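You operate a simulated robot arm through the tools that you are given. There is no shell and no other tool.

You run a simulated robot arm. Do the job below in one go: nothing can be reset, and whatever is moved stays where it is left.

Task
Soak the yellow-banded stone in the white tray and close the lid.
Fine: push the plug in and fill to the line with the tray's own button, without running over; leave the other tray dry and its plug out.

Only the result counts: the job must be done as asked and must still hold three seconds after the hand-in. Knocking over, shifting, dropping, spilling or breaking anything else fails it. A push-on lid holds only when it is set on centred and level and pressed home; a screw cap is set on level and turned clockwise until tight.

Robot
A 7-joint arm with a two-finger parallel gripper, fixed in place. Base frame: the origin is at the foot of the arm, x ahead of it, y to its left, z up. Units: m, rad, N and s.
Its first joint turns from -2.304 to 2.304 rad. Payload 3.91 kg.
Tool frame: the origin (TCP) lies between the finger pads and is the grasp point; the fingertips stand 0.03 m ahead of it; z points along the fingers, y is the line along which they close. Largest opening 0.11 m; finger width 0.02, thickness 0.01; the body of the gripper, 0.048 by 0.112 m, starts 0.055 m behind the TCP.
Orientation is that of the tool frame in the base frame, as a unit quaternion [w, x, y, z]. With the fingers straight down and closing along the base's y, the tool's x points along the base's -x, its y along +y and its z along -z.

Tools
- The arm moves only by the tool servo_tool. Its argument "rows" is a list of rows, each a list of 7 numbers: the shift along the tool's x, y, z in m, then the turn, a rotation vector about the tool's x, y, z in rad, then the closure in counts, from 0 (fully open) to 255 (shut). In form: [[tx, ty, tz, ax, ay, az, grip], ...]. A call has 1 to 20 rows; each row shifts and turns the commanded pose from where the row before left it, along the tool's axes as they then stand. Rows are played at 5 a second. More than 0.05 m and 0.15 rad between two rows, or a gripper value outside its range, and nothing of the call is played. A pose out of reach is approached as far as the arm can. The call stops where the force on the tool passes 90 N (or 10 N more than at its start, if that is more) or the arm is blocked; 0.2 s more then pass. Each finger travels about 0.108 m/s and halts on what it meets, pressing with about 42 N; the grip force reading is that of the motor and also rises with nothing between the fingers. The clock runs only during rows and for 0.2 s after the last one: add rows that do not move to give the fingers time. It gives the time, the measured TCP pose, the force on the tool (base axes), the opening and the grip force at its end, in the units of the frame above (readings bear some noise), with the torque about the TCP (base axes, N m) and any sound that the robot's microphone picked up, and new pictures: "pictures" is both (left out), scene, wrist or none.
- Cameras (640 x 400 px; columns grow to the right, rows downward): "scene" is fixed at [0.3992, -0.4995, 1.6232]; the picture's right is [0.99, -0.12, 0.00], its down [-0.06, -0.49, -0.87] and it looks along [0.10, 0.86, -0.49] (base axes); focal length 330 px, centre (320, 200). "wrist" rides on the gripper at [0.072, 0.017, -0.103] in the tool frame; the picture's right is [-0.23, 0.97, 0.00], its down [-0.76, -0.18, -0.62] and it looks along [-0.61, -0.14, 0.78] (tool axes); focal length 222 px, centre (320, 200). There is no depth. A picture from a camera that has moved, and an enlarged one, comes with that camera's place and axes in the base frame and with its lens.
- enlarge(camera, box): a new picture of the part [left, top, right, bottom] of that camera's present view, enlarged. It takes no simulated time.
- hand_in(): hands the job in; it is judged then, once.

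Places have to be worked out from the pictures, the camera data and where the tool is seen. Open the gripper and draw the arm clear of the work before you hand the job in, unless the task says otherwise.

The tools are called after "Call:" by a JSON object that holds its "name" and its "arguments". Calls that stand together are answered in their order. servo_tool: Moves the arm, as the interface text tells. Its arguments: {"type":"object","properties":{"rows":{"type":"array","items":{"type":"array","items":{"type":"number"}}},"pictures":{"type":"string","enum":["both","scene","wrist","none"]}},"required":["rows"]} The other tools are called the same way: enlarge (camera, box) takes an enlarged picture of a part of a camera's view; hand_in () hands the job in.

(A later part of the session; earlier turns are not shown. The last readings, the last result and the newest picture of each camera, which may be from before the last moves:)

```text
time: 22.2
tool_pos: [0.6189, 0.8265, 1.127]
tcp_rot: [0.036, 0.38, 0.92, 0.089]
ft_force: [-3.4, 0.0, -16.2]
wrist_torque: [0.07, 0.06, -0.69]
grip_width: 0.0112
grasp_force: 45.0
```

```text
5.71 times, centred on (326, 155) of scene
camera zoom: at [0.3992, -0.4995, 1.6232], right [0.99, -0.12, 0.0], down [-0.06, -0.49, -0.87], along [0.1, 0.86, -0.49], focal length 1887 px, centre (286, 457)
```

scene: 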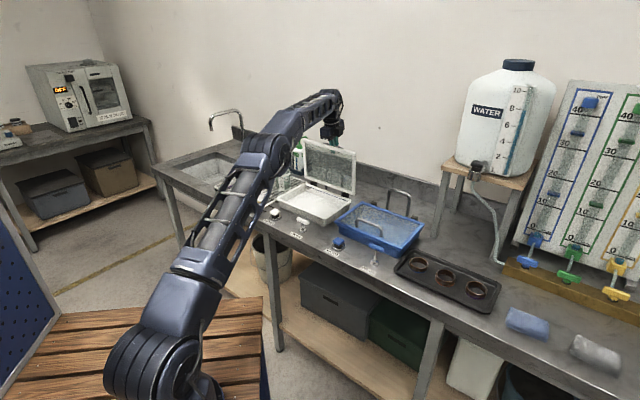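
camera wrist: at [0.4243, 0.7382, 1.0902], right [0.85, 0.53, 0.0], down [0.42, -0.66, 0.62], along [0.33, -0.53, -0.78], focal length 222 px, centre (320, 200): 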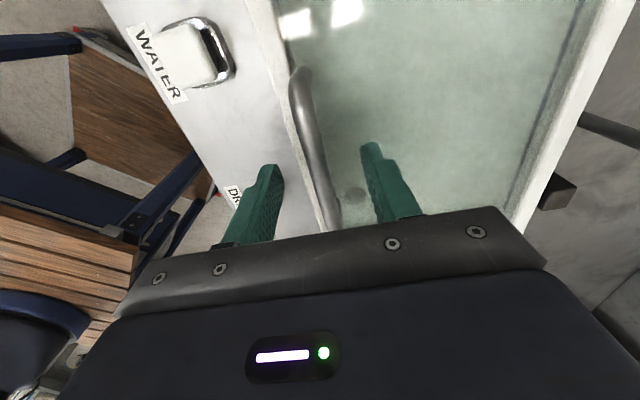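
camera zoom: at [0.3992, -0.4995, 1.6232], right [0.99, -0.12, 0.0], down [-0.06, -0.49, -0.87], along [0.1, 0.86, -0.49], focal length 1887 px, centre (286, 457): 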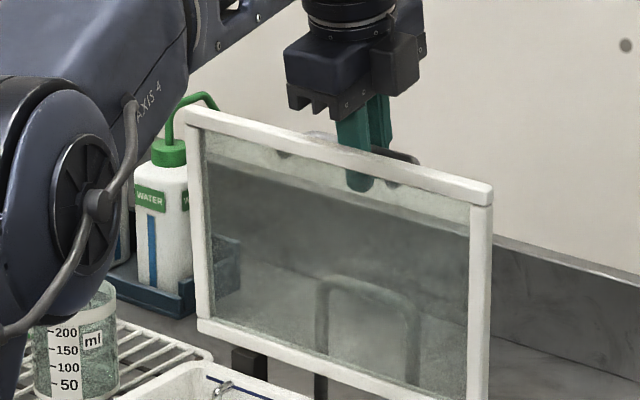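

The lid is near 89° and pulls the tool down slightly, so I lower a little more while carrying it on past vertical.

Call:
{"name": "servo_tool", "arguments": {"rows": [[0, 0.0073, 0.0041, 0.01, 0, 0, 255], [0, 0.0073, 0.0041, 0.01, 0, 0, 255], [0, 0.0072, 0.004, 0.01, 0, 0, 255], [0, 0, 0, 0, 0, 0, 255]], "pictures": "scene"}}

Call:
{"name": "enlarge", "arguments": {"camera": "scene", "box": [270, 120, 382, 190]}}

```text
time: 23.2
tool_pos: [0.6302, 0.8385, 1.1244]
tcp_rot: [0.032, 0.381, 0.92, 0.082]
ft_force: [0.9, -1.8, -2.4]
wrist_torque: [0.22, 0.18, -0.74]
grip_width: 0.012
grasp_force: 44.5
out of reach, approached as far as the arm can: row 3
```

scene: 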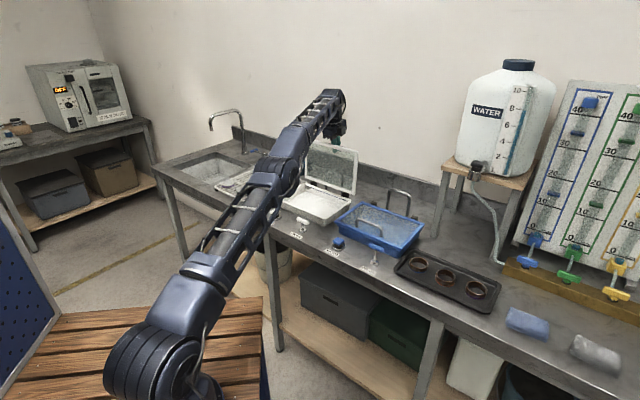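

```text
5.71 times, centred on (326, 155) of scene
camera zoom: at [0.3992, -0.4995, 1.6232], right [0.99, -0.12, 0.0], down [-0.06, -0.49, -0.87], along [0.1, 0.86, -0.49], focal length 1887 px, centre (286, 457)
```

zoom: 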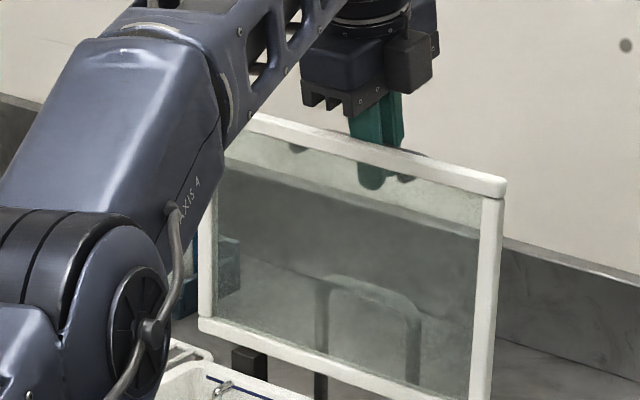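

The lid is just past vertical (about 93°) at the edge of reach. I back off about 1.5 cm in v to regain margin, still past the balance point, then loosen the grip a little to see which way the lid leans.

Call:
{"name": "servo_tool", "arguments": {"rows": [[0, -0.008, -0.001, 0, 0, 0, 255], [0, -0.008, -0.001, 0, 0, 0, 255], [0, 0, 0, 0, 0, 0, 225], [0, 0, 0, 0, 0, 0, 213], [0, 0, 0, 0, 0, 0, 213]], "pictures": "both"}}

Call:
{"name": "enlarge", "arguments": {"camera": "scene", "box": [300, 120, 380, 170]}}

Call:
{"name": "enlarge", "arguments": {"camera": "wrist", "box": [200, 50, 440, 200]}}

```text
time: 24.4
tool_pos: [0.6186, 0.8272, 1.1221]
tcp_rot: [0.031, 0.382, 0.921, 0.076]
ft_force: [0.5, 0.4, -0.2]
wrist_torque: [0.0, -0.03, 0.02]
grip_width: 0.0182
grasp_force: 0.1
camera wrist: at [0.5681, 0.8776, 1.2271], right [0.84, 0.52, 0.16], down [0.34, -0.74, 0.58], along [0.42, -0.43, -0.8], focal length 222 px, centre (320, 200)
```

scene: 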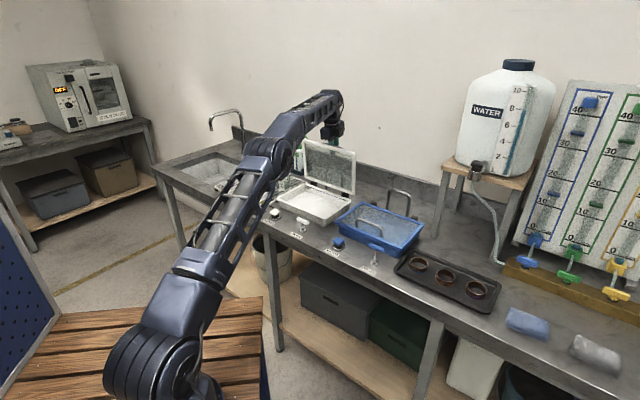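
wrist: 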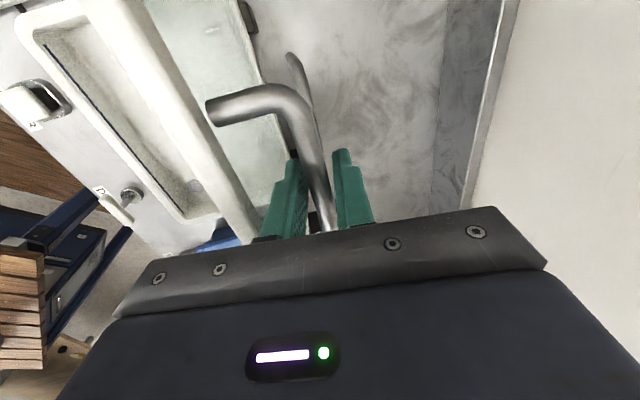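

```text
8.00 times, centred on (340, 145) of scene
camera zoom: at [0.3992, -0.4995, 1.6232], right [0.99, -0.12, 0.0], down [-0.06, -0.49, -0.87], along [0.1, 0.86, -0.49], focal length 2642 px, centre (160, 640)
```

zoom: 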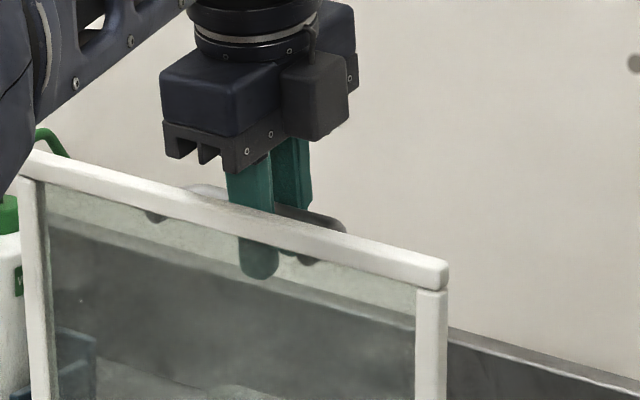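

```text
2.67 times, centred on (320, 125) of wrist
camera zoom: at [0.5681, 0.8776, 1.2271], right [0.84, 0.52, 0.16], down [0.34, -0.74, 0.58], along [0.42, -0.43, -0.8], focal length 592 px, centre (320, 400)
```

zoom: 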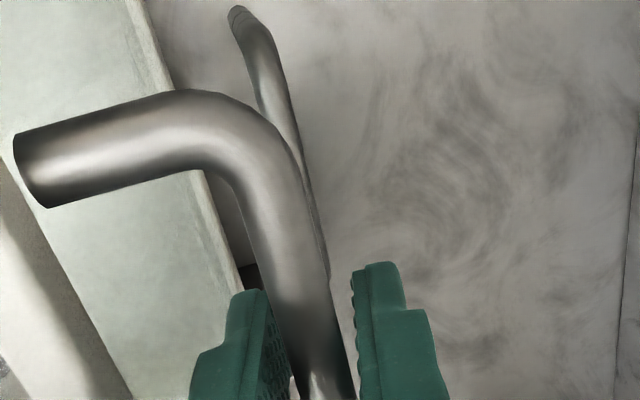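

The grip is loose (18 mm) with no load, so the lid is balanced around 89–90°. I push it slightly farther back with the front finger, then withdraw the fingers along their own axis so the lid falls back onto its rest.

Call:
{"name": "servo_tool", "arguments": {"rows": [[0, 0.006, 0.001, 0, 0, 0, 213], [0, 0.005, 0.001, 0, 0, 0, 213], [0, 0, -0.012, -0.01, 0, 0, 213], [0, 0, -0.012, -0.01, 0, 0, 213], [0, 0, -0.012, -0.01, 0, 0, 213]], "pictures": "both"}}

Call:
{"name": "enlarge", "arguments": {"camera": "scene", "box": [300, 115, 380, 165]}}

Call:
{"name": "enlarge", "arguments": {"camera": "wrist", "box": [200, 50, 440, 200]}}

```text
time: 25.6
tool_pos: [0.6219, 0.8304, 1.1568]
tcp_rot: [0.037, 0.38, 0.92, 0.09]
ft_force: [0.7, 0.2, -0.3]
wrist_torque: [-0.03, 0.0, -0.02]
grip_width: 0.0183
grasp_force: 0.0
camera wrist: at [0.5694, 0.8789, 1.2617], right [0.84, 0.52, 0.19], down [0.33, -0.75, 0.58], along [0.44, -0.42, -0.8], focal length 222 px, centre (320, 200)
```

scene: 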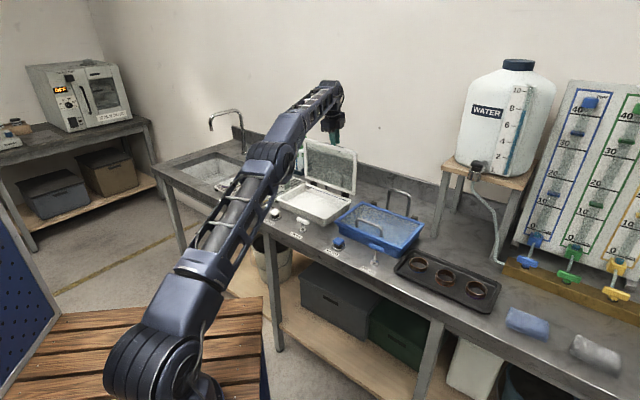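
wrist: 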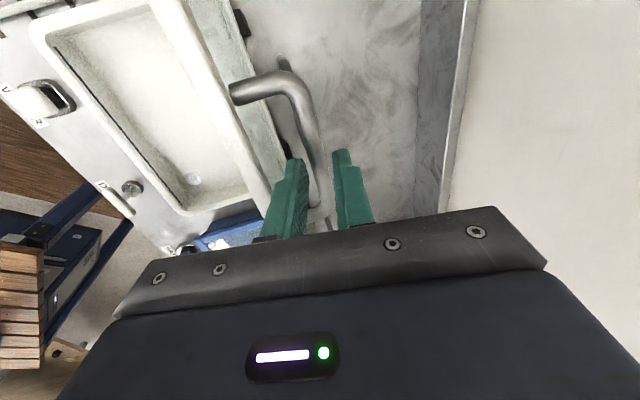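

```text
8.00 times, centred on (340, 140) of scene
camera zoom: at [0.3992, -0.4995, 1.6232], right [0.99, -0.12, 0.0], down [-0.06, -0.49, -0.87], along [0.1, 0.86, -0.49], focal length 2642 px, centre (160, 680)
```

zoom: 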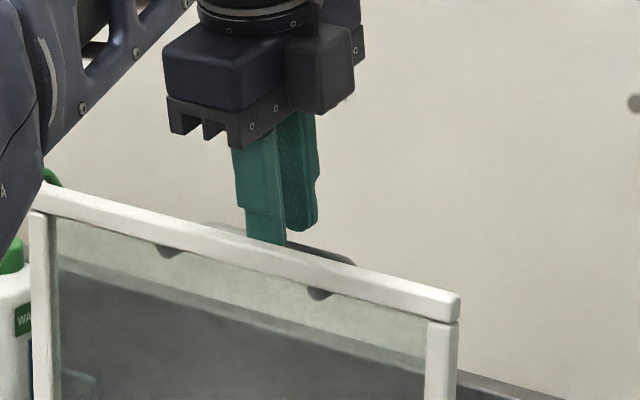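

```text
2.67 times, centred on (320, 125) of wrist
camera zoom: at [0.5694, 0.8789, 1.2617], right [0.84, 0.52, 0.19], down [0.33, -0.75, 0.58], along [0.44, -0.42, -0.8], focal length 592 px, centre (320, 400)
```

zoom: 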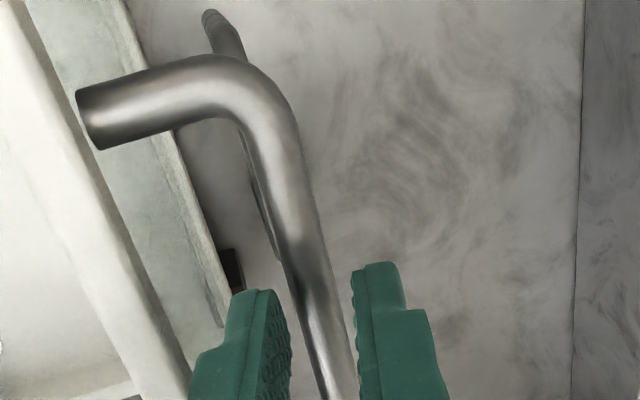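

The fingertips are about level with the bar's top and the lid is standing still. I withdraw further up so the tips clear the lid's top edge.

Call:
{"name": "servo_tool", "arguments": {"rows": [[0, 0, -0.012, -0.01, 0, 0, 213], [0, 0, -0.012, -0.01, 0, 0, 213], [0, 0, -0.012, 0, 0, 0, 213]], "pictures": "both"}}

Call:
{"name": "enlarge", "arguments": {"camera": "scene", "box": [290, 115, 386, 175]}}

```text
time: 26.4
tool_pos: [0.6168, 0.8243, 1.1932]
tcp_rot: [0.041, 0.381, 0.918, 0.1]
ft_force: [-1.2, -0.4, 0.4]
wrist_torque: [0.03, -0.02, 0.02]
grip_width: 0.0181
grasp_force: 0.1
camera wrist: at [0.5629, 0.8718, 1.2974], right [0.83, 0.51, 0.21], down [0.32, -0.76, 0.57], along [0.45, -0.41, -0.8], focal length 222 px, centre (320, 200)
```

scene: 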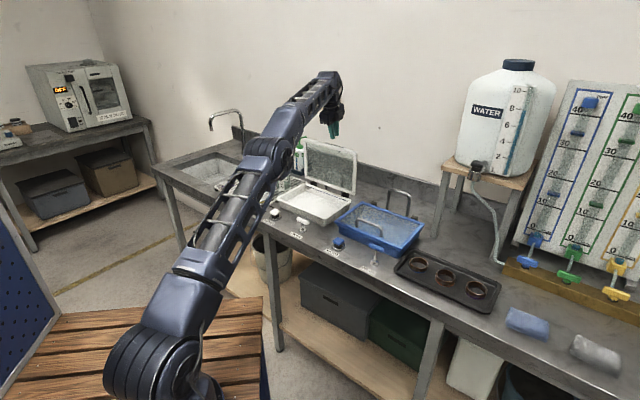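
wrist: 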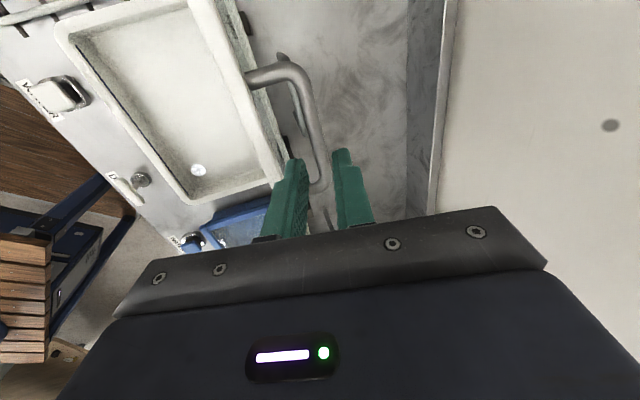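

```text
6.67 times, centred on (338, 145) of scene
camera zoom: at [0.3992, -0.4995, 1.6232], right [0.99, -0.12, 0.0], down [-0.06, -0.49, -0.87], along [0.1, 0.86, -0.49], focal length 2202 px, centre (200, 567)
```

zoom: 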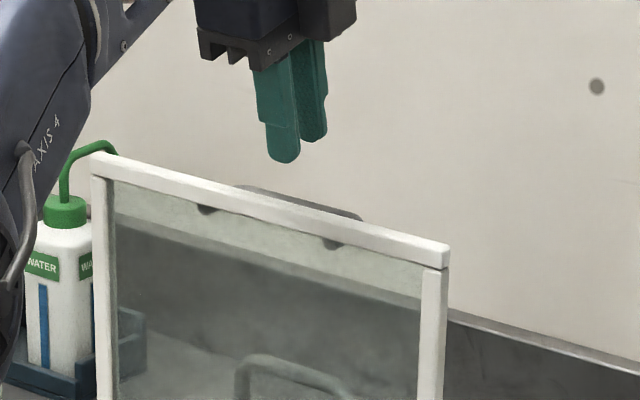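

The fingers are clear above and the lid stands on its own, slightly past vertical. I wait a second to see whether it settles.

Call:
{"name": "servo_tool", "arguments": {"rows": [[0, 0, -0.01, 0, 0, 0, 255], [0, 0, 0, 0, 0, 0, 255], [0, 0, 0, 0, 0, 0, 255], [0, 0, 0, 0, 0, 0, 255]], "pictures": "both"}}

Call:
{"name": "enlarge", "arguments": {"camera": "scene", "box": [290, 130, 386, 190]}}

Call:
{"name": "enlarge", "arguments": {"camera": "wrist", "box": [160, 0, 400, 150]}}

```text
time: 27.4
tool_pos: [0.6162, 0.8238, 1.2023]
tcp_rot: [0.04, 0.38, 0.919, 0.1]
ft_force: [0.2, -0.4, -0.2]
wrist_torque: [-0.04, 0.03, 0.0]
grip_width: 0.0
grasp_force: 37.7
camera wrist: at [0.5616, 0.8703, 1.3073], right [0.83, 0.51, 0.21], down [0.32, -0.76, 0.57], along [0.45, -0.41, -0.8], focal length 222 px, centre (320, 200)
```

scene: 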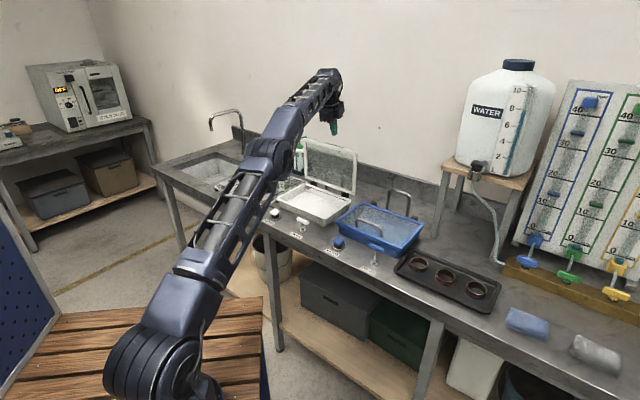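
wrist: 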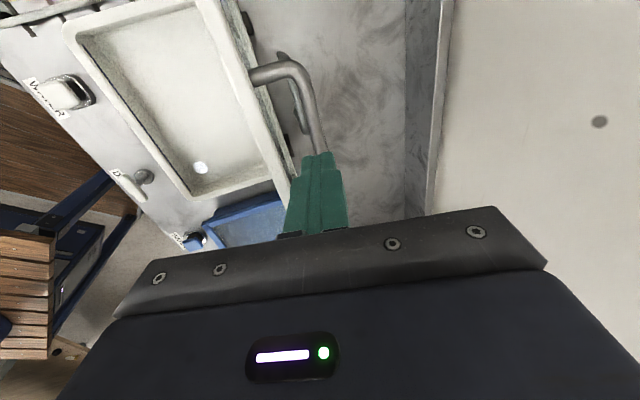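

```text
6.67 times, centred on (338, 160) of scene
camera zoom: at [0.3992, -0.4995, 1.6232], right [0.99, -0.12, 0.0], down [-0.06, -0.49, -0.87], along [0.1, 0.86, -0.49], focal length 2202 px, centre (200, 467)
```

zoom: 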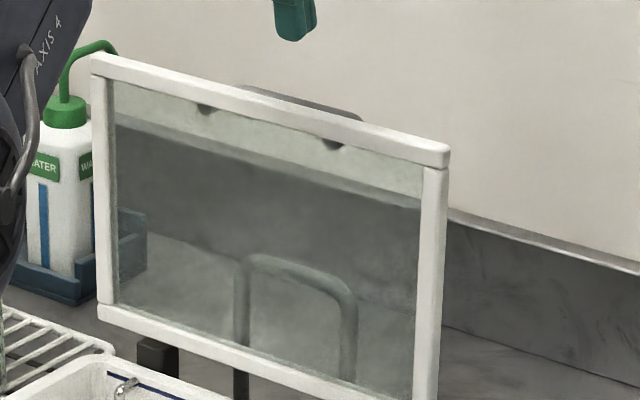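

```text
2.67 times, centred on (280, 75) of wrist
camera zoom: at [0.5616, 0.8703, 1.3073], right [0.83, 0.51, 0.21], down [0.32, -0.76, 0.57], along [0.45, -0.41, -0.8], focal length 592 px, centre (427, 533)
```

zoom: 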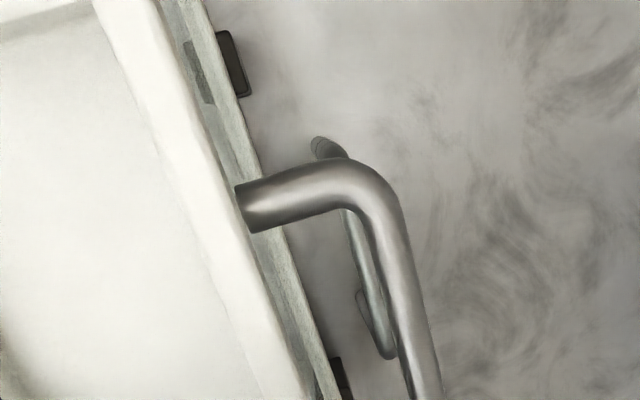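

The lid stands still just past vertical, held by hinge friction, with a gap to its loop. I move over to its front, tilt the fingers to about 45° and get ready to push the lid back gently onto the loop.

Call:
{"name": "servo_tool", "arguments": {"rows": [[0, -0.0326, -0.0071, 0, 0, 0, 255], [0, -0.0326, -0.0071, 0, 0, 0, 255], [0, -0.0326, -0.0071, 0, 0, 0, 255], [0, 0, 0, -0.1425, 0, 0, 255], [0, 0, 0, -0.1425, 0, 0, 255], [0, 0, 0, -0.1425, 0, 0, 255], [0, 0, 0, -0.1425, 0, 0, 255], [0, -0.0165, 0.0165, 0, 0, 0, 255], [0, -0.0165, 0.0165, 0, 0, 0, 255], [0, -0.0165, 0.0165, 0, 0, 0, 255], [0, 0, 0, 0, 0, 0, 255]], "pictures": "both"}}

Call:
{"name": "enlarge", "arguments": {"camera": "scene", "box": [280, 130, 376, 190]}}

```text
time: 29.8
tool_pos: [0.5445, 0.7535, 1.1337]
tcp_rot: [0.146, 0.353, 0.853, 0.355]
ft_force: [-0.3, -0.4, 0.2]
wrist_torque: [-0.03, -0.01, -0.01]
grip_width: 0.0
grasp_force: 37.4
camera wrist: at [0.4514, 0.7611, 1.2172], right [0.65, 0.33, 0.69], down [0.14, -0.94, 0.31], along [0.75, -0.11, -0.65], focal length 222 px, centre (320, 200)
```

scene: 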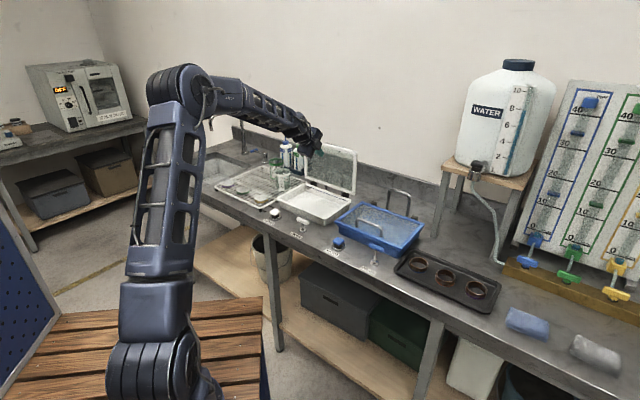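
wrist: 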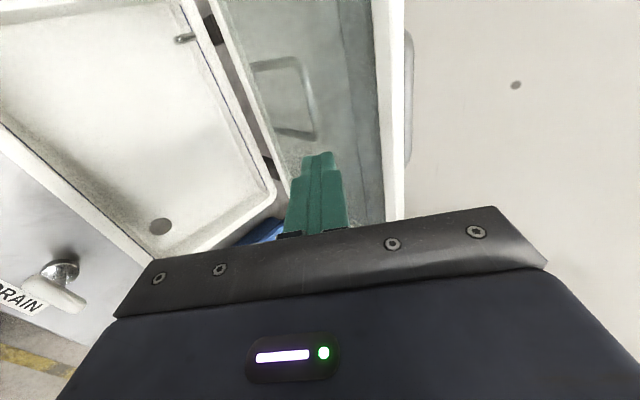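

```text
6.67 times, centred on (328, 160) of scene
camera zoom: at [0.3992, -0.4995, 1.6232], right [0.99, -0.12, 0.0], down [-0.06, -0.49, -0.87], along [0.1, 0.86, -0.49], focal length 2202 px, centre (267, 467)
```

zoom: 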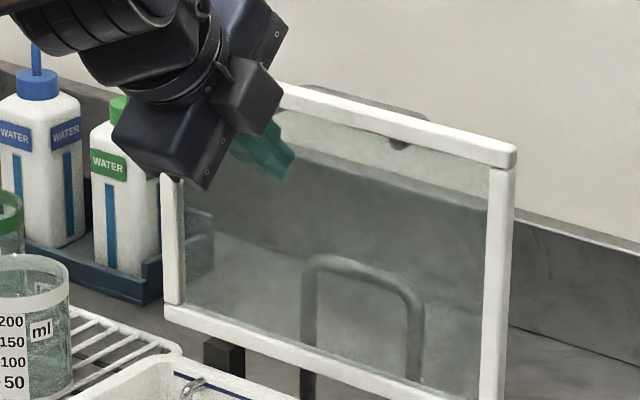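

The fingertips are about 5 cm in front of the glass near its top. I push toward +v in small steps until the lid moves back.

Call:
{"name": "servo_tool", "arguments": {"rows": [[0, 0.0085, 0.0085, 0, 0, 0, 255], [0, 0.0085, 0.0085, 0, 0, 0, 255], [0, 0.0085, 0.0085, 0, 0, 0, 255], [0, 0.006, 0.006, 0, 0, 0, 255], [0, 0.006, 0.006, 0, 0, 0, 255], [0, 0.006, 0.006, 0, 0, 0, 255], [0, 0.006, 0.006, 0, 0, 0, 255], [0, 0, 0, 0, 0, 0, 255]], "pictures": "scene"}}

Call:
{"name": "enlarge", "arguments": {"camera": "scene", "box": [290, 130, 386, 190]}}

```text
time: 31.6
tool_pos: [0.5959, 0.8035, 1.1335]
tcp_rot: [0.146, 0.354, 0.853, 0.354]
ft_force: [-0.1, 0.2, -0.5]
wrist_torque: [-0.03, -0.02, 0.02]
grip_width: 0.0001
grasp_force: 37.7
```

scene: 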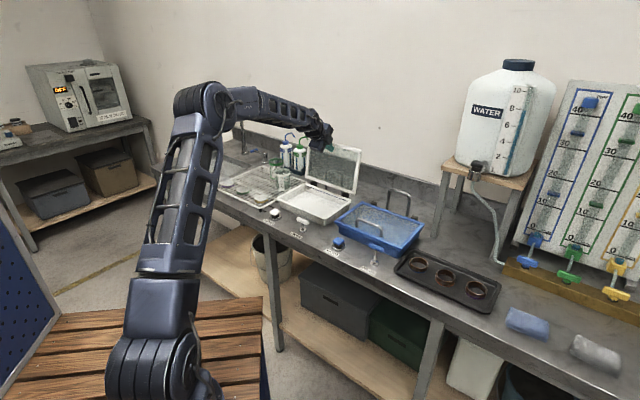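

```text
6.67 times, centred on (338, 160) of scene
camera zoom: at [0.3992, -0.4995, 1.6232], right [0.99, -0.12, 0.0], down [-0.06, -0.49, -0.87], along [0.1, 0.86, -0.49], focal length 2202 px, centre (200, 467)
```

zoom: 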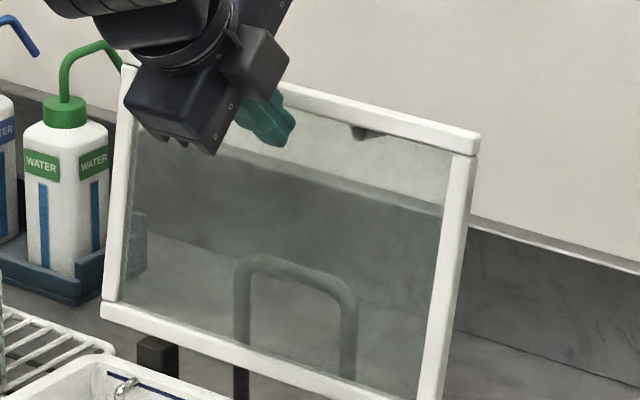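

The lid follows the push with almost no force. I keep pushing until it meets the loop, watching the force.

Call:
{"name": "servo_tool", "arguments": {"rows": [[0, 0.006, 0.006, 0, 0, 0, 255], [0, 0.006, 0.006, 0, 0, 0, 255], [0, 0.006, 0.006, 0, 0, 0, 255], [0, 0.005, 0.005, 0, 0, 0, 255], [0, 0.005, 0.005, 0, 0, 0, 255], [0, 0, 0, 0, 0, 0, 255]], "pictures": "scene"}}

Call:
{"name": "enlarge", "arguments": {"camera": "scene", "box": [290, 130, 386, 190]}}

```text
time: 32.1
tool_pos: [0.5982, 0.8055, 1.1333]
tcp_rot: [0.145, 0.354, 0.855, 0.349]
ft_force: [-39.2, -57.7, 19.0]
wrist_torque: [-0.5, 0.22, -0.39]
grip_width: 0.0001
grasp_force: 37.6
stopped in row 2: the force on the tool passed its limit at 111 N (the readings are from after the stop); the commanded pose is now the measured one
```

scene: 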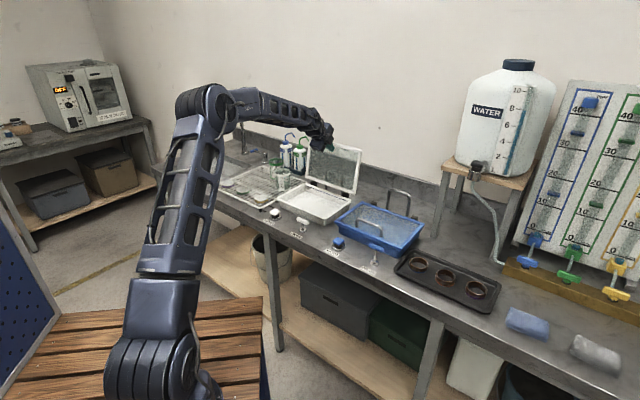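

```text
6.67 times, centred on (338, 160) of scene
camera zoom: at [0.3992, -0.4995, 1.6232], right [0.99, -0.12, 0.0], down [-0.06, -0.49, -0.87], along [0.1, 0.86, -0.49], focal length 2202 px, centre (200, 467)
```

zoom: 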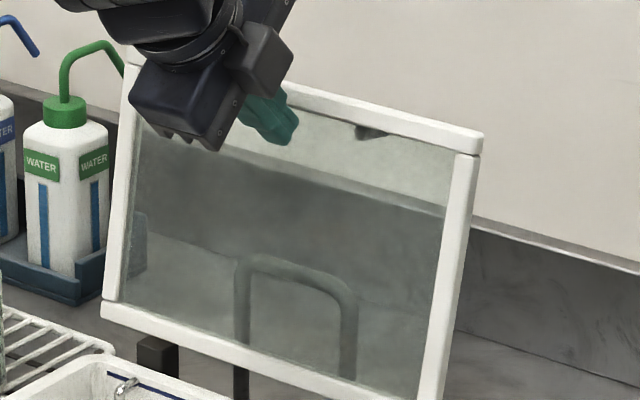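

The lid hit a firm stop against its loop at about 102°, so it is fully open. I back off, bring the tool vertical again and move above the yellow-banded stone.

Call:
{"name": "servo_tool", "arguments": {"rows": [[0, -0.012, -0.012, 0, 0, 0, 255], [0, -0.03, -0.03, 0, 0, 0, 255], [0, -0.033, -0.033, 0, 0, 0, 255], [0, 0, 0, 0.129, 0, 0, 200], [0, 0, 0, 0.129, 0, 0, 70], [0, 0, 0, 0.129, 0, 0, 70], [0, 0, 0, 0.129, 0, 0, 70], [0, 0, 0, 0.129, 0, 0, 70], [0, 0, 0, 0.129, 0, 0, 70], [0.0332, -0.0204, 0.0122, 0, 0, 0, 70], [0.0332, -0.0204, 0.0122, 0, 0, 0, 70], [0.0332, -0.0204, 0.0122, 0, 0, 0, 70], [0.0332, -0.0204, 0.0122, 0, 0, 0, 70], [0.0332, -0.0204, 0.0122, 0, 0, 0, 70], [0.0332, -0.0204, 0.0122, 0, 0, 0, 70], [0, 0, 0, 0, 0, 0, 70]], "pictures": "both"}}

Call:
{"name": "enlarge", "arguments": {"camera": "scene", "box": [290, 130, 386, 190]}}

Call:
{"name": "enlarge", "arguments": {"camera": "wrist", "box": [160, 0, 480, 200]}}

```text
time: 35.5
tool_pos: [0.2979, 0.7873, 1.0575]
tcp_rot: [0.0, 0.382, 0.924, 0.0]
ft_force: [1.0, -0.3, -0.6]
wrist_torque: [0.01, 0.01, 0.04]
grip_width: 0.08
grasp_force: 0.1
camera wrist: at [0.2581, 0.8505, 1.1601], right [0.85, 0.53, 0.0], down [0.41, -0.66, 0.62], along [0.33, -0.53, -0.78], focal length 222 px, centre (320, 200)
```

scene: 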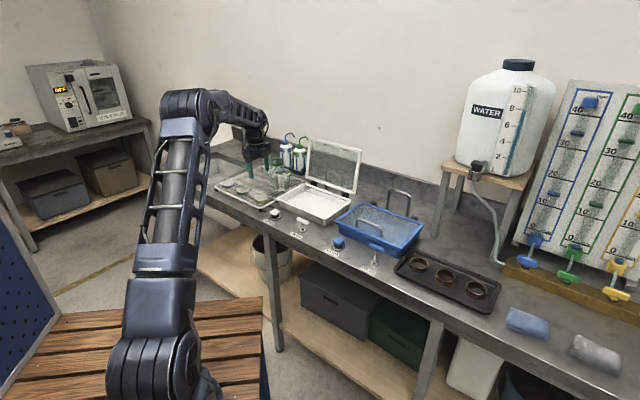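
wrist: 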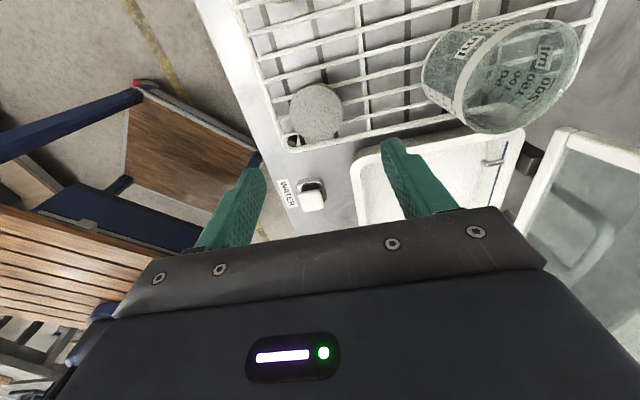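

```text
6.67 times, centred on (338, 160) of scene
camera zoom: at [0.3992, -0.4995, 1.6232], right [0.99, -0.12, 0.0], down [-0.06, -0.49, -0.87], along [0.1, 0.86, -0.49], focal length 2202 px, centre (200, 467)
```

zoom: 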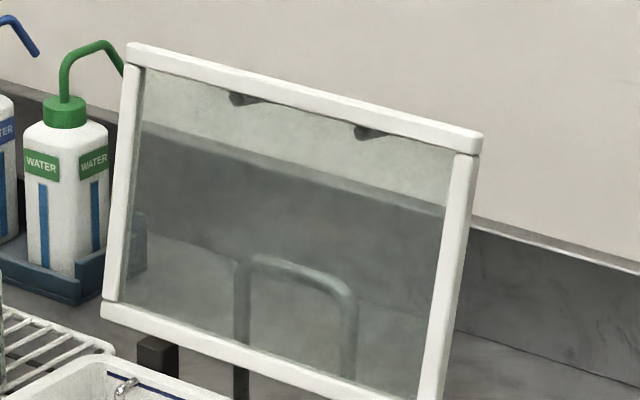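

```text
2.00 times, centred on (320, 100) of wrist
camera zoom: at [0.2581, 0.8505, 1.1601], right [0.85, 0.53, 0.0], down [0.41, -0.66, 0.62], along [0.33, -0.53, -0.78], focal length 444 px, centre (320, 400)
```

zoom: 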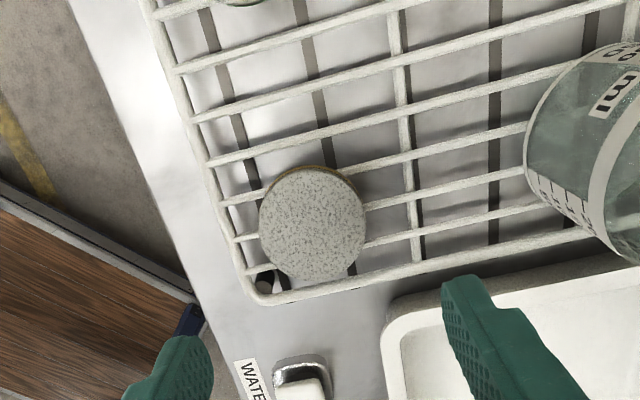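

The lid stays open on its loop. The stone is centred at about u −0.348, v 0.764, so I correct a few millimetres and come down around it, stopping short of the rack wires.

Call:
{"name": "servo_tool", "arguments": {"rows": [[0.0016, -0.0038, 0.025, 0, 0, 0, 70], [0, 0, 0.025, 0, 0, 0, 70], [0, 0, 0.025, 0, 0, 0, 70], [0, 0, 0.025, 0, 0, 0, 70], [0, 0, 0, 0, 0, 0, 70]], "pictures": "both"}}

Call:
{"name": "enlarge", "arguments": {"camera": "scene", "box": [215, 160, 303, 215]}}

Call:
{"name": "enlarge", "arguments": {"camera": "wrist", "box": [160, 0, 480, 200]}}

```text
time: 36.7
tool_pos: [0.2936, 0.788, 0.958]
tcp_rot: [0.001, 0.382, 0.924, 0.001]
ft_force: [0.4, -0.3, 0.1]
wrist_torque: [0.03, 0.02, 0.0]
grip_width: 0.0799
grasp_force: 0.1
camera wrist: at [0.2547, 0.8498, 1.0601], right [0.85, 0.53, 0.0], down [0.41, -0.66, 0.62], along [0.33, -0.53, -0.78], focal length 222 px, centre (320, 200)
```

scene: 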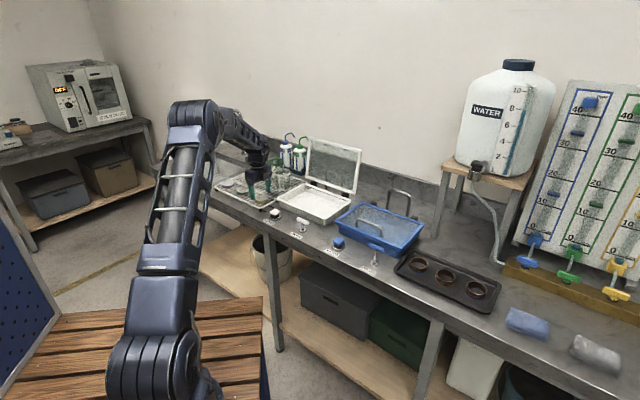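
wrist: 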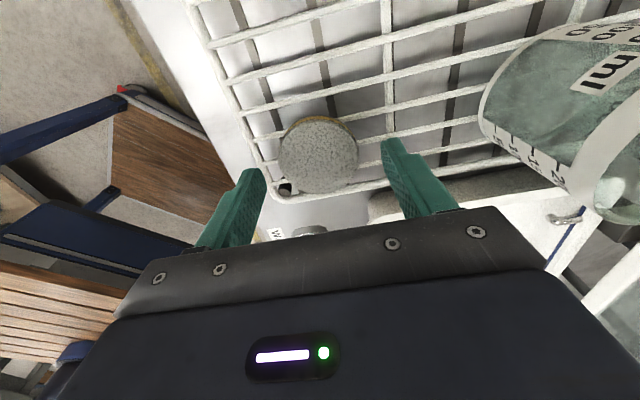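

```text
7.27 times, centred on (259, 188) of scene
camera zoom: at [0.3992, -0.4995, 1.6232], right [0.99, -0.12, 0.0], down [-0.06, -0.49, -0.87], along [0.1, 0.86, -0.49], focal length 2402 px, centre (764, 291)
```

zoom: 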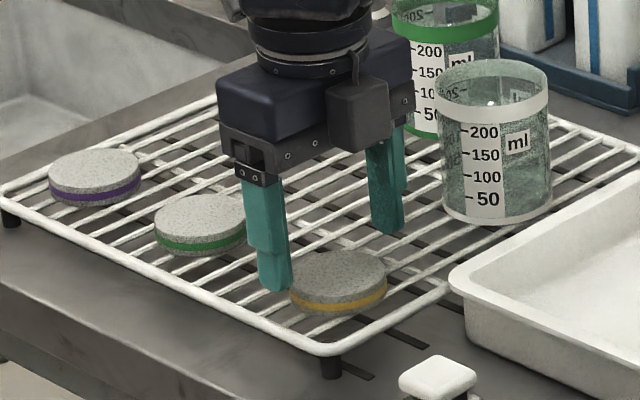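

```text
2.00 times, centred on (320, 100) of wrist
camera zoom: at [0.2547, 0.8498, 1.0601], right [0.85, 0.53, 0.0], down [0.41, -0.66, 0.62], along [0.33, -0.53, -0.78], focal length 444 px, centre (320, 400)
```

zoom: 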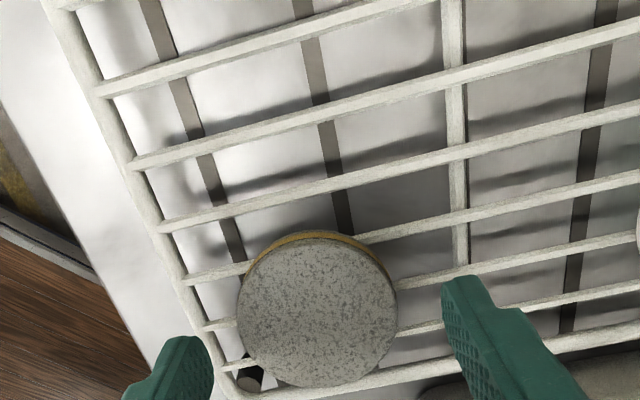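

The stone is centred between the fingers to within a couple of millimetres. I lower until the tips are just above the wires, checking the force.

Call:
{"name": "servo_tool", "arguments": {"rows": [[-0.0015, -0.0008, 0.008, 0, 0, 0, 70], [0, 0, 0.006, 0, 0, 0, 70], [0, 0, 0.003, 0, 0, 0, 70], [0, 0, 0.002, 0, 0, 0, 70], [0, 0, 0, 0, 0, 0, 70]], "pictures": "scene"}}

Call:
{"name": "enlarge", "arguments": {"camera": "scene", "box": [240, 175, 288, 205]}}

Call:
{"name": "enlarge", "arguments": {"camera": "wrist", "box": [200, 80, 440, 230]}}

```text
time: 37.9
tool_pos: [0.2938, 0.7857, 0.9376]
tcp_rot: [0.0, 0.383, 0.924, 0.001]
ft_force: [0.2, 0.4, -0.6]
wrist_torque: [0.01, 0.01, -0.01]
grip_width: 0.0798
grasp_force: 0.0
```

scene: 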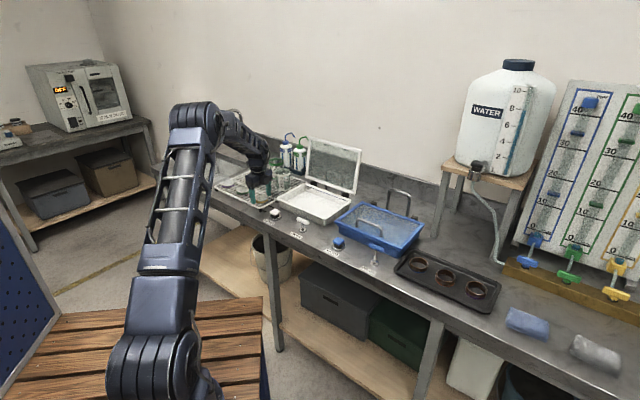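

```text
13.33 times, centred on (264, 190) of scene
camera zoom: at [0.3992, -0.4995, 1.6232], right [0.99, -0.12, 0.0], down [-0.06, -0.49, -0.87], along [0.1, 0.86, -0.49], focal length 4404 px, centre (1067, 333)
```

zoom: 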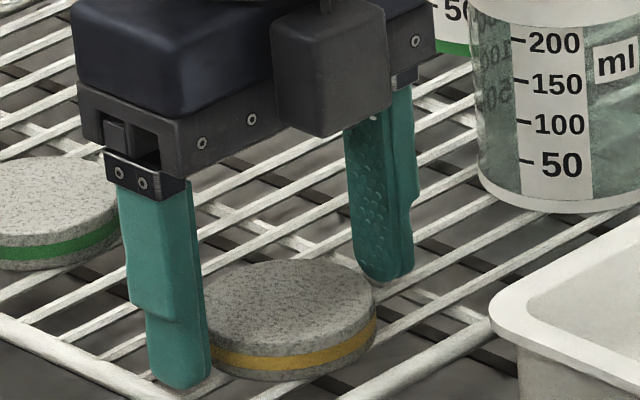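

```text
2.67 times, centred on (320, 155) of wrist
camera zoom: at [0.2553, 0.8482, 1.0409], right [0.85, 0.53, 0.0], down [0.41, -0.66, 0.62], along [0.33, -0.53, -0.78], focal length 592 px, centre (320, 320)
```

zoom: 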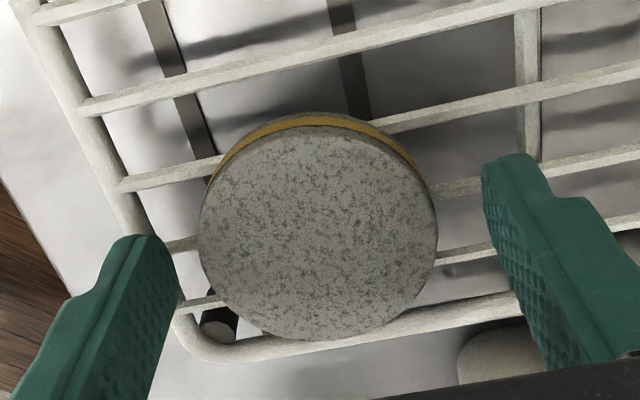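

Alignment is good, with no contact on the wires. I close on the stone.

Call:
{"name": "servo_tool", "arguments": {"rows": [[0, 0, 0, 0, 0, 0, 255], [0, 0, 0, 0, 0, 0, 255], [0, 0, 0, 0, 0, 0, 255]], "pictures": "wrist"}}

Call:
{"name": "enlarge", "arguments": {"camera": "scene", "box": [240, 175, 288, 205]}}

Call:
{"name": "enlarge", "arguments": {"camera": "wrist", "box": [200, 80, 440, 230]}}

```text
time: 38.7
tool_pos: [0.2937, 0.7856, 0.939]
tcp_rot: [0.0, 0.383, 0.924, -0.001]
ft_force: [0.4, 0.2, 0.6]
wrist_torque: [-0.03, 0.03, 0.02]
grip_width: 0.0562
grasp_force: 42.6
camera wrist: at [0.2553, 0.8482, 1.041], right [0.85, 0.53, 0.0], down [0.41, -0.66, 0.62], along [0.33, -0.53, -0.78], focal length 222 px, centre (320, 200)
```

wrist: 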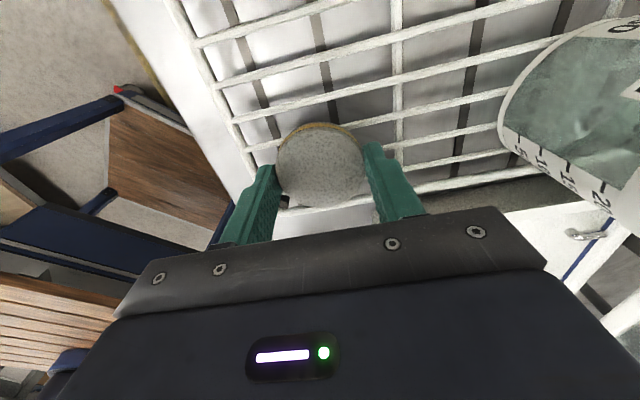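

```text
13.33 times, centred on (264, 190) of scene
camera zoom: at [0.3992, -0.4995, 1.6232], right [0.99, -0.12, 0.0], down [-0.06, -0.49, -0.87], along [0.1, 0.86, -0.49], focal length 4404 px, centre (1067, 333)
```

zoom: 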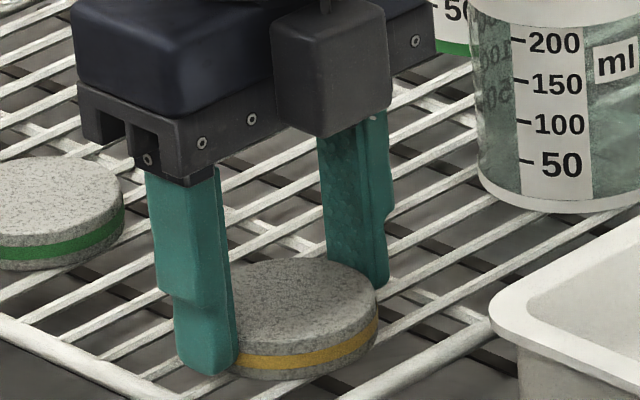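

```text
2.67 times, centred on (320, 155) of wrist
camera zoom: at [0.2553, 0.8482, 1.041], right [0.85, 0.53, 0.0], down [0.41, -0.66, 0.62], along [0.33, -0.53, -0.78], focal length 592 px, centre (320, 320)
```

zoom: 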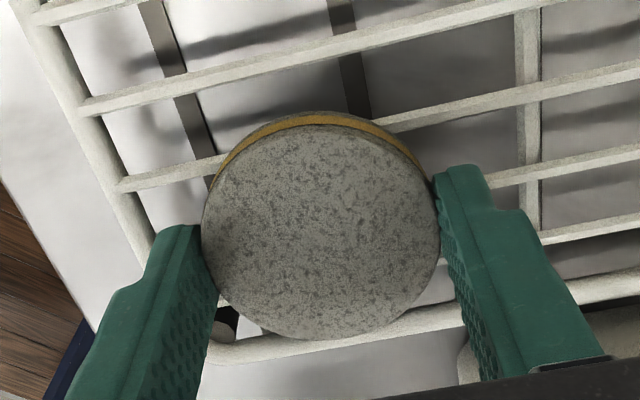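

The stone is gripped at 56 mm width. I lift it clear of the rack and check that it comes along level.

Call:
{"name": "servo_tool", "arguments": {"rows": [[0, 0, -0.01, 0, 0, 0, 255], [0, 0, -0.02, 0, 0, 0, 255], [0, 0, -0.03, 0, 0, 0, 255], [0, 0, -0.03, 0, 0, 0, 255], [0, 0, -0.03, 0, 0, 0, 255], [0, 0, 0, 0, 0, 0, 255]], "pictures": "both"}}

Call:
{"name": "enlarge", "arguments": {"camera": "wrist", "box": [200, 80, 440, 230]}}

Call:
{"name": "enlarge", "arguments": {"camera": "scene", "box": [215, 150, 343, 230]}}

```text
time: 40.1
tool_pos: [0.2931, 0.7845, 1.0587]
tcp_rot: [0.0, 0.383, 0.924, -0.001]
ft_force: [-1.0, 0.8, -1.2]
wrist_torque: [-0.05, -0.01, 0.04]
grip_width: 0.0563
grasp_force: 41.3
camera wrist: at [0.2555, 0.8476, 1.1613], right [0.85, 0.53, 0.0], down [0.41, -0.66, 0.62], along [0.33, -0.53, -0.78], focal length 222 px, centre (320, 200)
```

scene: 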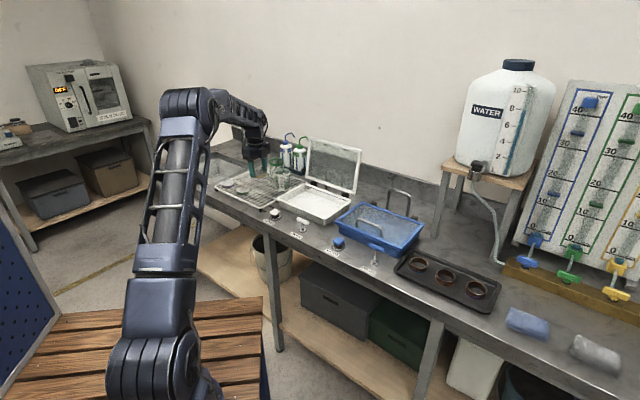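
wrist: 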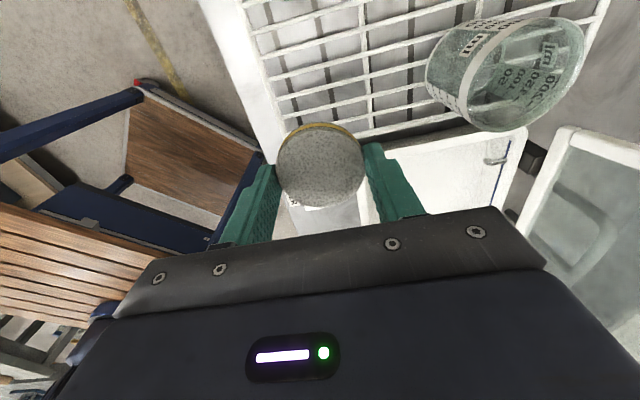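

```text
2.67 times, centred on (320, 155) of wrist
camera zoom: at [0.2555, 0.8476, 1.1613], right [0.85, 0.53, 0.0], down [0.41, -0.66, 0.62], along [0.33, -0.53, -0.78], focal length 592 px, centre (320, 320)
```

zoom: 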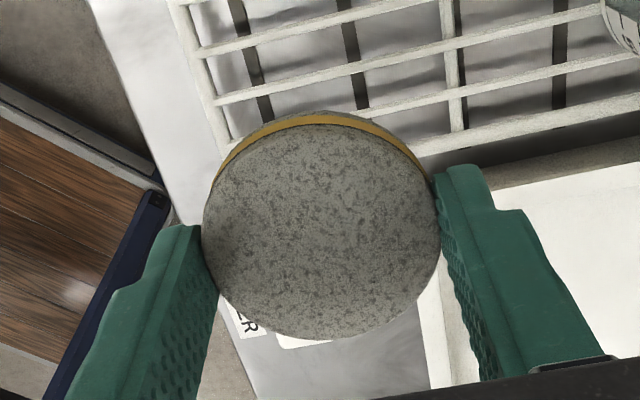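

```text
5.00 times, centred on (279, 190) of scene
camera zoom: at [0.3992, -0.4995, 1.6232], right [0.99, -0.12, 0.0], down [-0.06, -0.49, -0.87], along [0.1, 0.86, -0.49], focal length 1652 px, centre (525, 250)
```

zoom: 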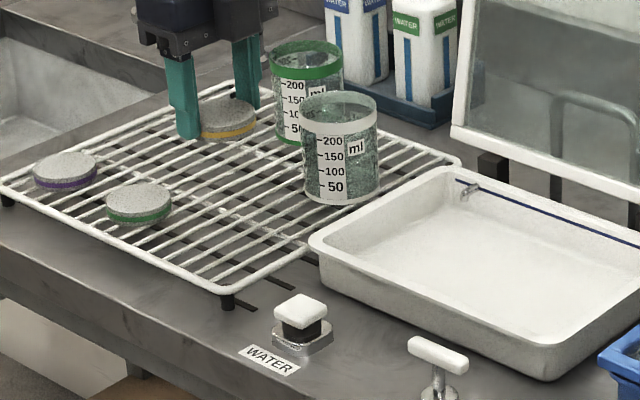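

The stone is held level. I carry it over the open white tray, well above the rim.

Call:
{"name": "servo_tool", "arguments": {"rows": [[-0.0385, 0.0212, 0, 0, 0, 0, 255], [-0.0385, 0.0212, 0, 0, 0, 0, 255], [-0.0385, 0.0212, 0, 0, 0, 0, 255], [-0.0385, 0.0212, 0, 0, 0, 0, 255], [-0.0385, 0.0212, 0, 0, 0, 0, 255], [0, 0, 0.03, 0, 0, 0, 255], [0, 0, 0.03, 0, 0, 0, 255], [0, 0, 0, 0, 0, 0, 255]], "pictures": "both"}}

Call:
{"name": "enlarge", "arguments": {"camera": "scene", "box": [265, 150, 361, 210]}}

Call:
{"name": "enlarge", "arguments": {"camera": "wrist", "box": [160, 0, 480, 200]}}

```text
time: 41.9
tool_pos: [0.505, 0.7239, 0.9977]
tcp_rot: [0.0, 0.383, 0.924, 0.0]
ft_force: [0.3, 0.4, -1.1]
wrist_torque: [-0.02, -0.01, -0.03]
grip_width: 0.0563
grasp_force: 42.1
camera wrist: at [0.4669, 0.7866, 1.1014], right [0.85, 0.53, 0.0], down [0.41, -0.66, 0.62], along [0.33, -0.53, -0.78], focal length 222 px, centre (320, 200)
```

scene: 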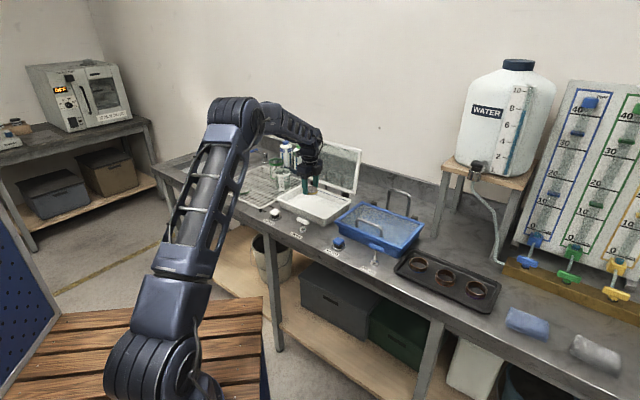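
wrist: 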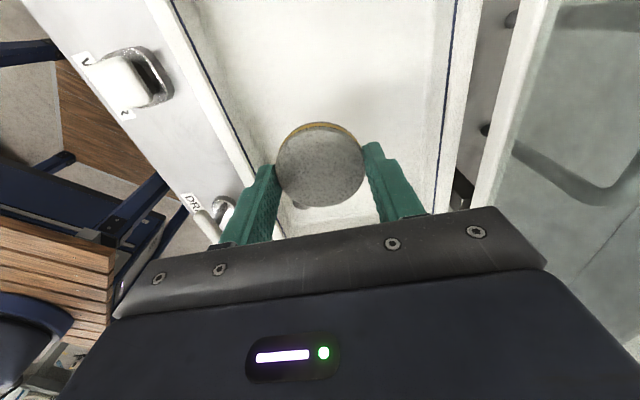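

```text
6.67 times, centred on (313, 180) of scene
camera zoom: at [0.3992, -0.4995, 1.6232], right [0.99, -0.12, 0.0], down [-0.06, -0.49, -0.87], along [0.1, 0.86, -0.49], focal length 2202 px, centre (367, 333)
```

zoom: 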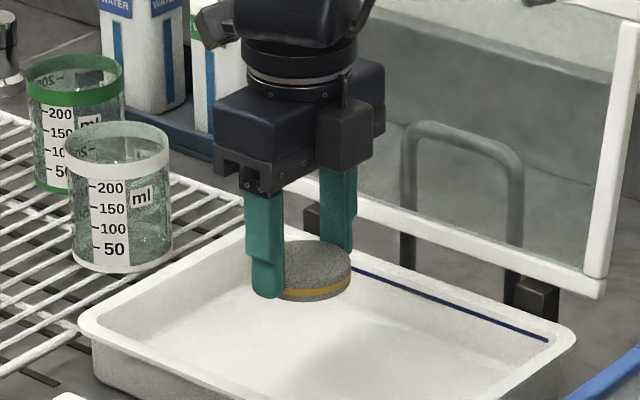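

```text
2.00 times, centred on (320, 100) of wrist
camera zoom: at [0.4669, 0.7866, 1.1014], right [0.85, 0.53, 0.0], down [0.41, -0.66, 0.62], along [0.33, -0.53, -0.78], focal length 444 px, centre (320, 400)
```

zoom: 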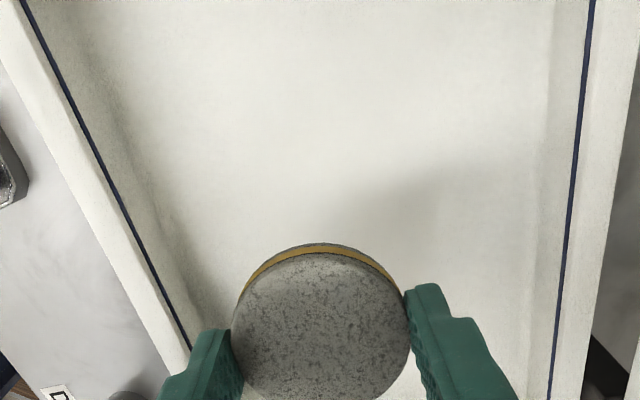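

The blue fill line runs along both the front and back walls, and the stone is over a free part of the floor, away from the drain and spout. I lower it toward the floor.

Call:
{"name": "servo_tool", "arguments": {"rows": [[0, 0, 0.03, 0, 0, 0, 255], [0, 0, 0.025, 0, 0, 0, 255], [0, 0, 0.01, 0, 0, 0, 255], [0, 0, 0.003, 0, 0, 0, 255], [0, 0, 0, 0, 0, 0, 255]], "pictures": "scene"}}

Call:
{"name": "enlarge", "arguments": {"camera": "scene", "box": [275, 165, 355, 215]}}

Call:
{"name": "enlarge", "arguments": {"camera": "wrist", "box": [200, 80, 440, 230]}}

```text
time: 43.1
tool_pos: [0.5053, 0.7239, 0.9298]
tcp_rot: [0.0, 0.384, 0.923, 0.001]
ft_force: [0.6, 0.1, -1.1]
wrist_torque: [0.01, 0.0, -0.01]
grip_width: 0.0565
grasp_force: 42.1
```

scene: 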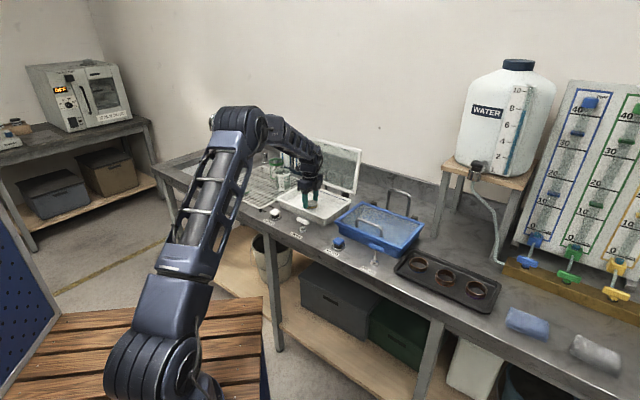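

```text
8.00 times, centred on (315, 190) of scene
camera zoom: at [0.3992, -0.4995, 1.6232], right [0.99, -0.12, 0.0], down [-0.06, -0.49, -0.87], along [0.1, 0.86, -0.49], focal length 2642 px, centre (360, 280)
```

zoom: 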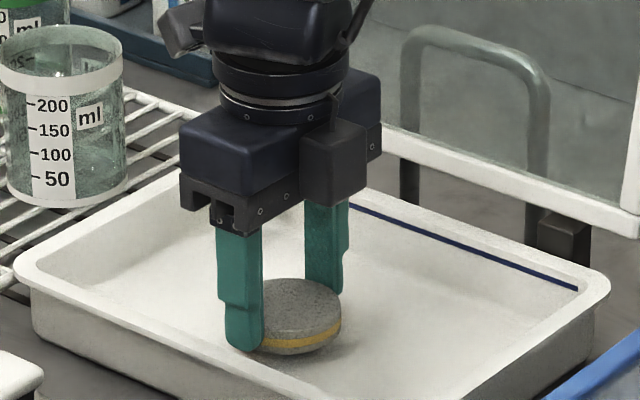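

```text
2.67 times, centred on (320, 155) of wrist
camera zoom: at [0.4667, 0.787, 1.0336], right [0.85, 0.53, 0.0], down [0.41, -0.66, 0.62], along [0.33, -0.53, -0.78], focal length 592 px, centre (320, 320)
```

zoom: 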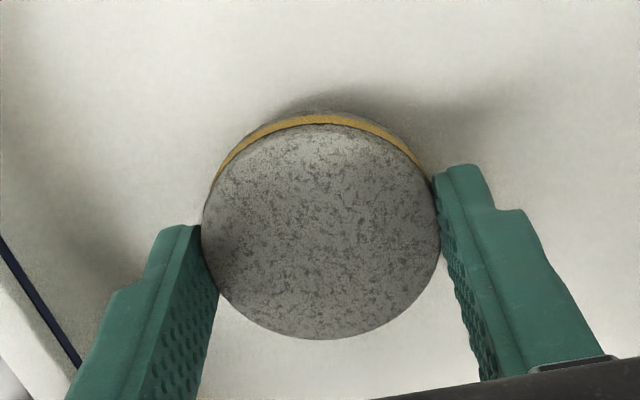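

The stone is just above the floor. I go down in 1.5 mm steps and check the force for touchdown.

Call:
{"name": "servo_tool", "arguments": {"rows": [[0, 0, 0.0015, 0, 0, 0, 255], [0, 0, 0.0015, 0, 0, 0, 255], [0, 0, 0, 0, 0, 0, 255]], "pictures": "none"}}

```text
time: 43.9
tool_pos: [0.5047, 0.7247, 0.9282]
tcp_rot: [0.0, 0.383, 0.924, 0.001]
ft_force: [0.7, 0.6, 0.1]
wrist_torque: [0.01, -0.04, 0.02]
grip_width: 0.0565
grasp_force: 42.4
```

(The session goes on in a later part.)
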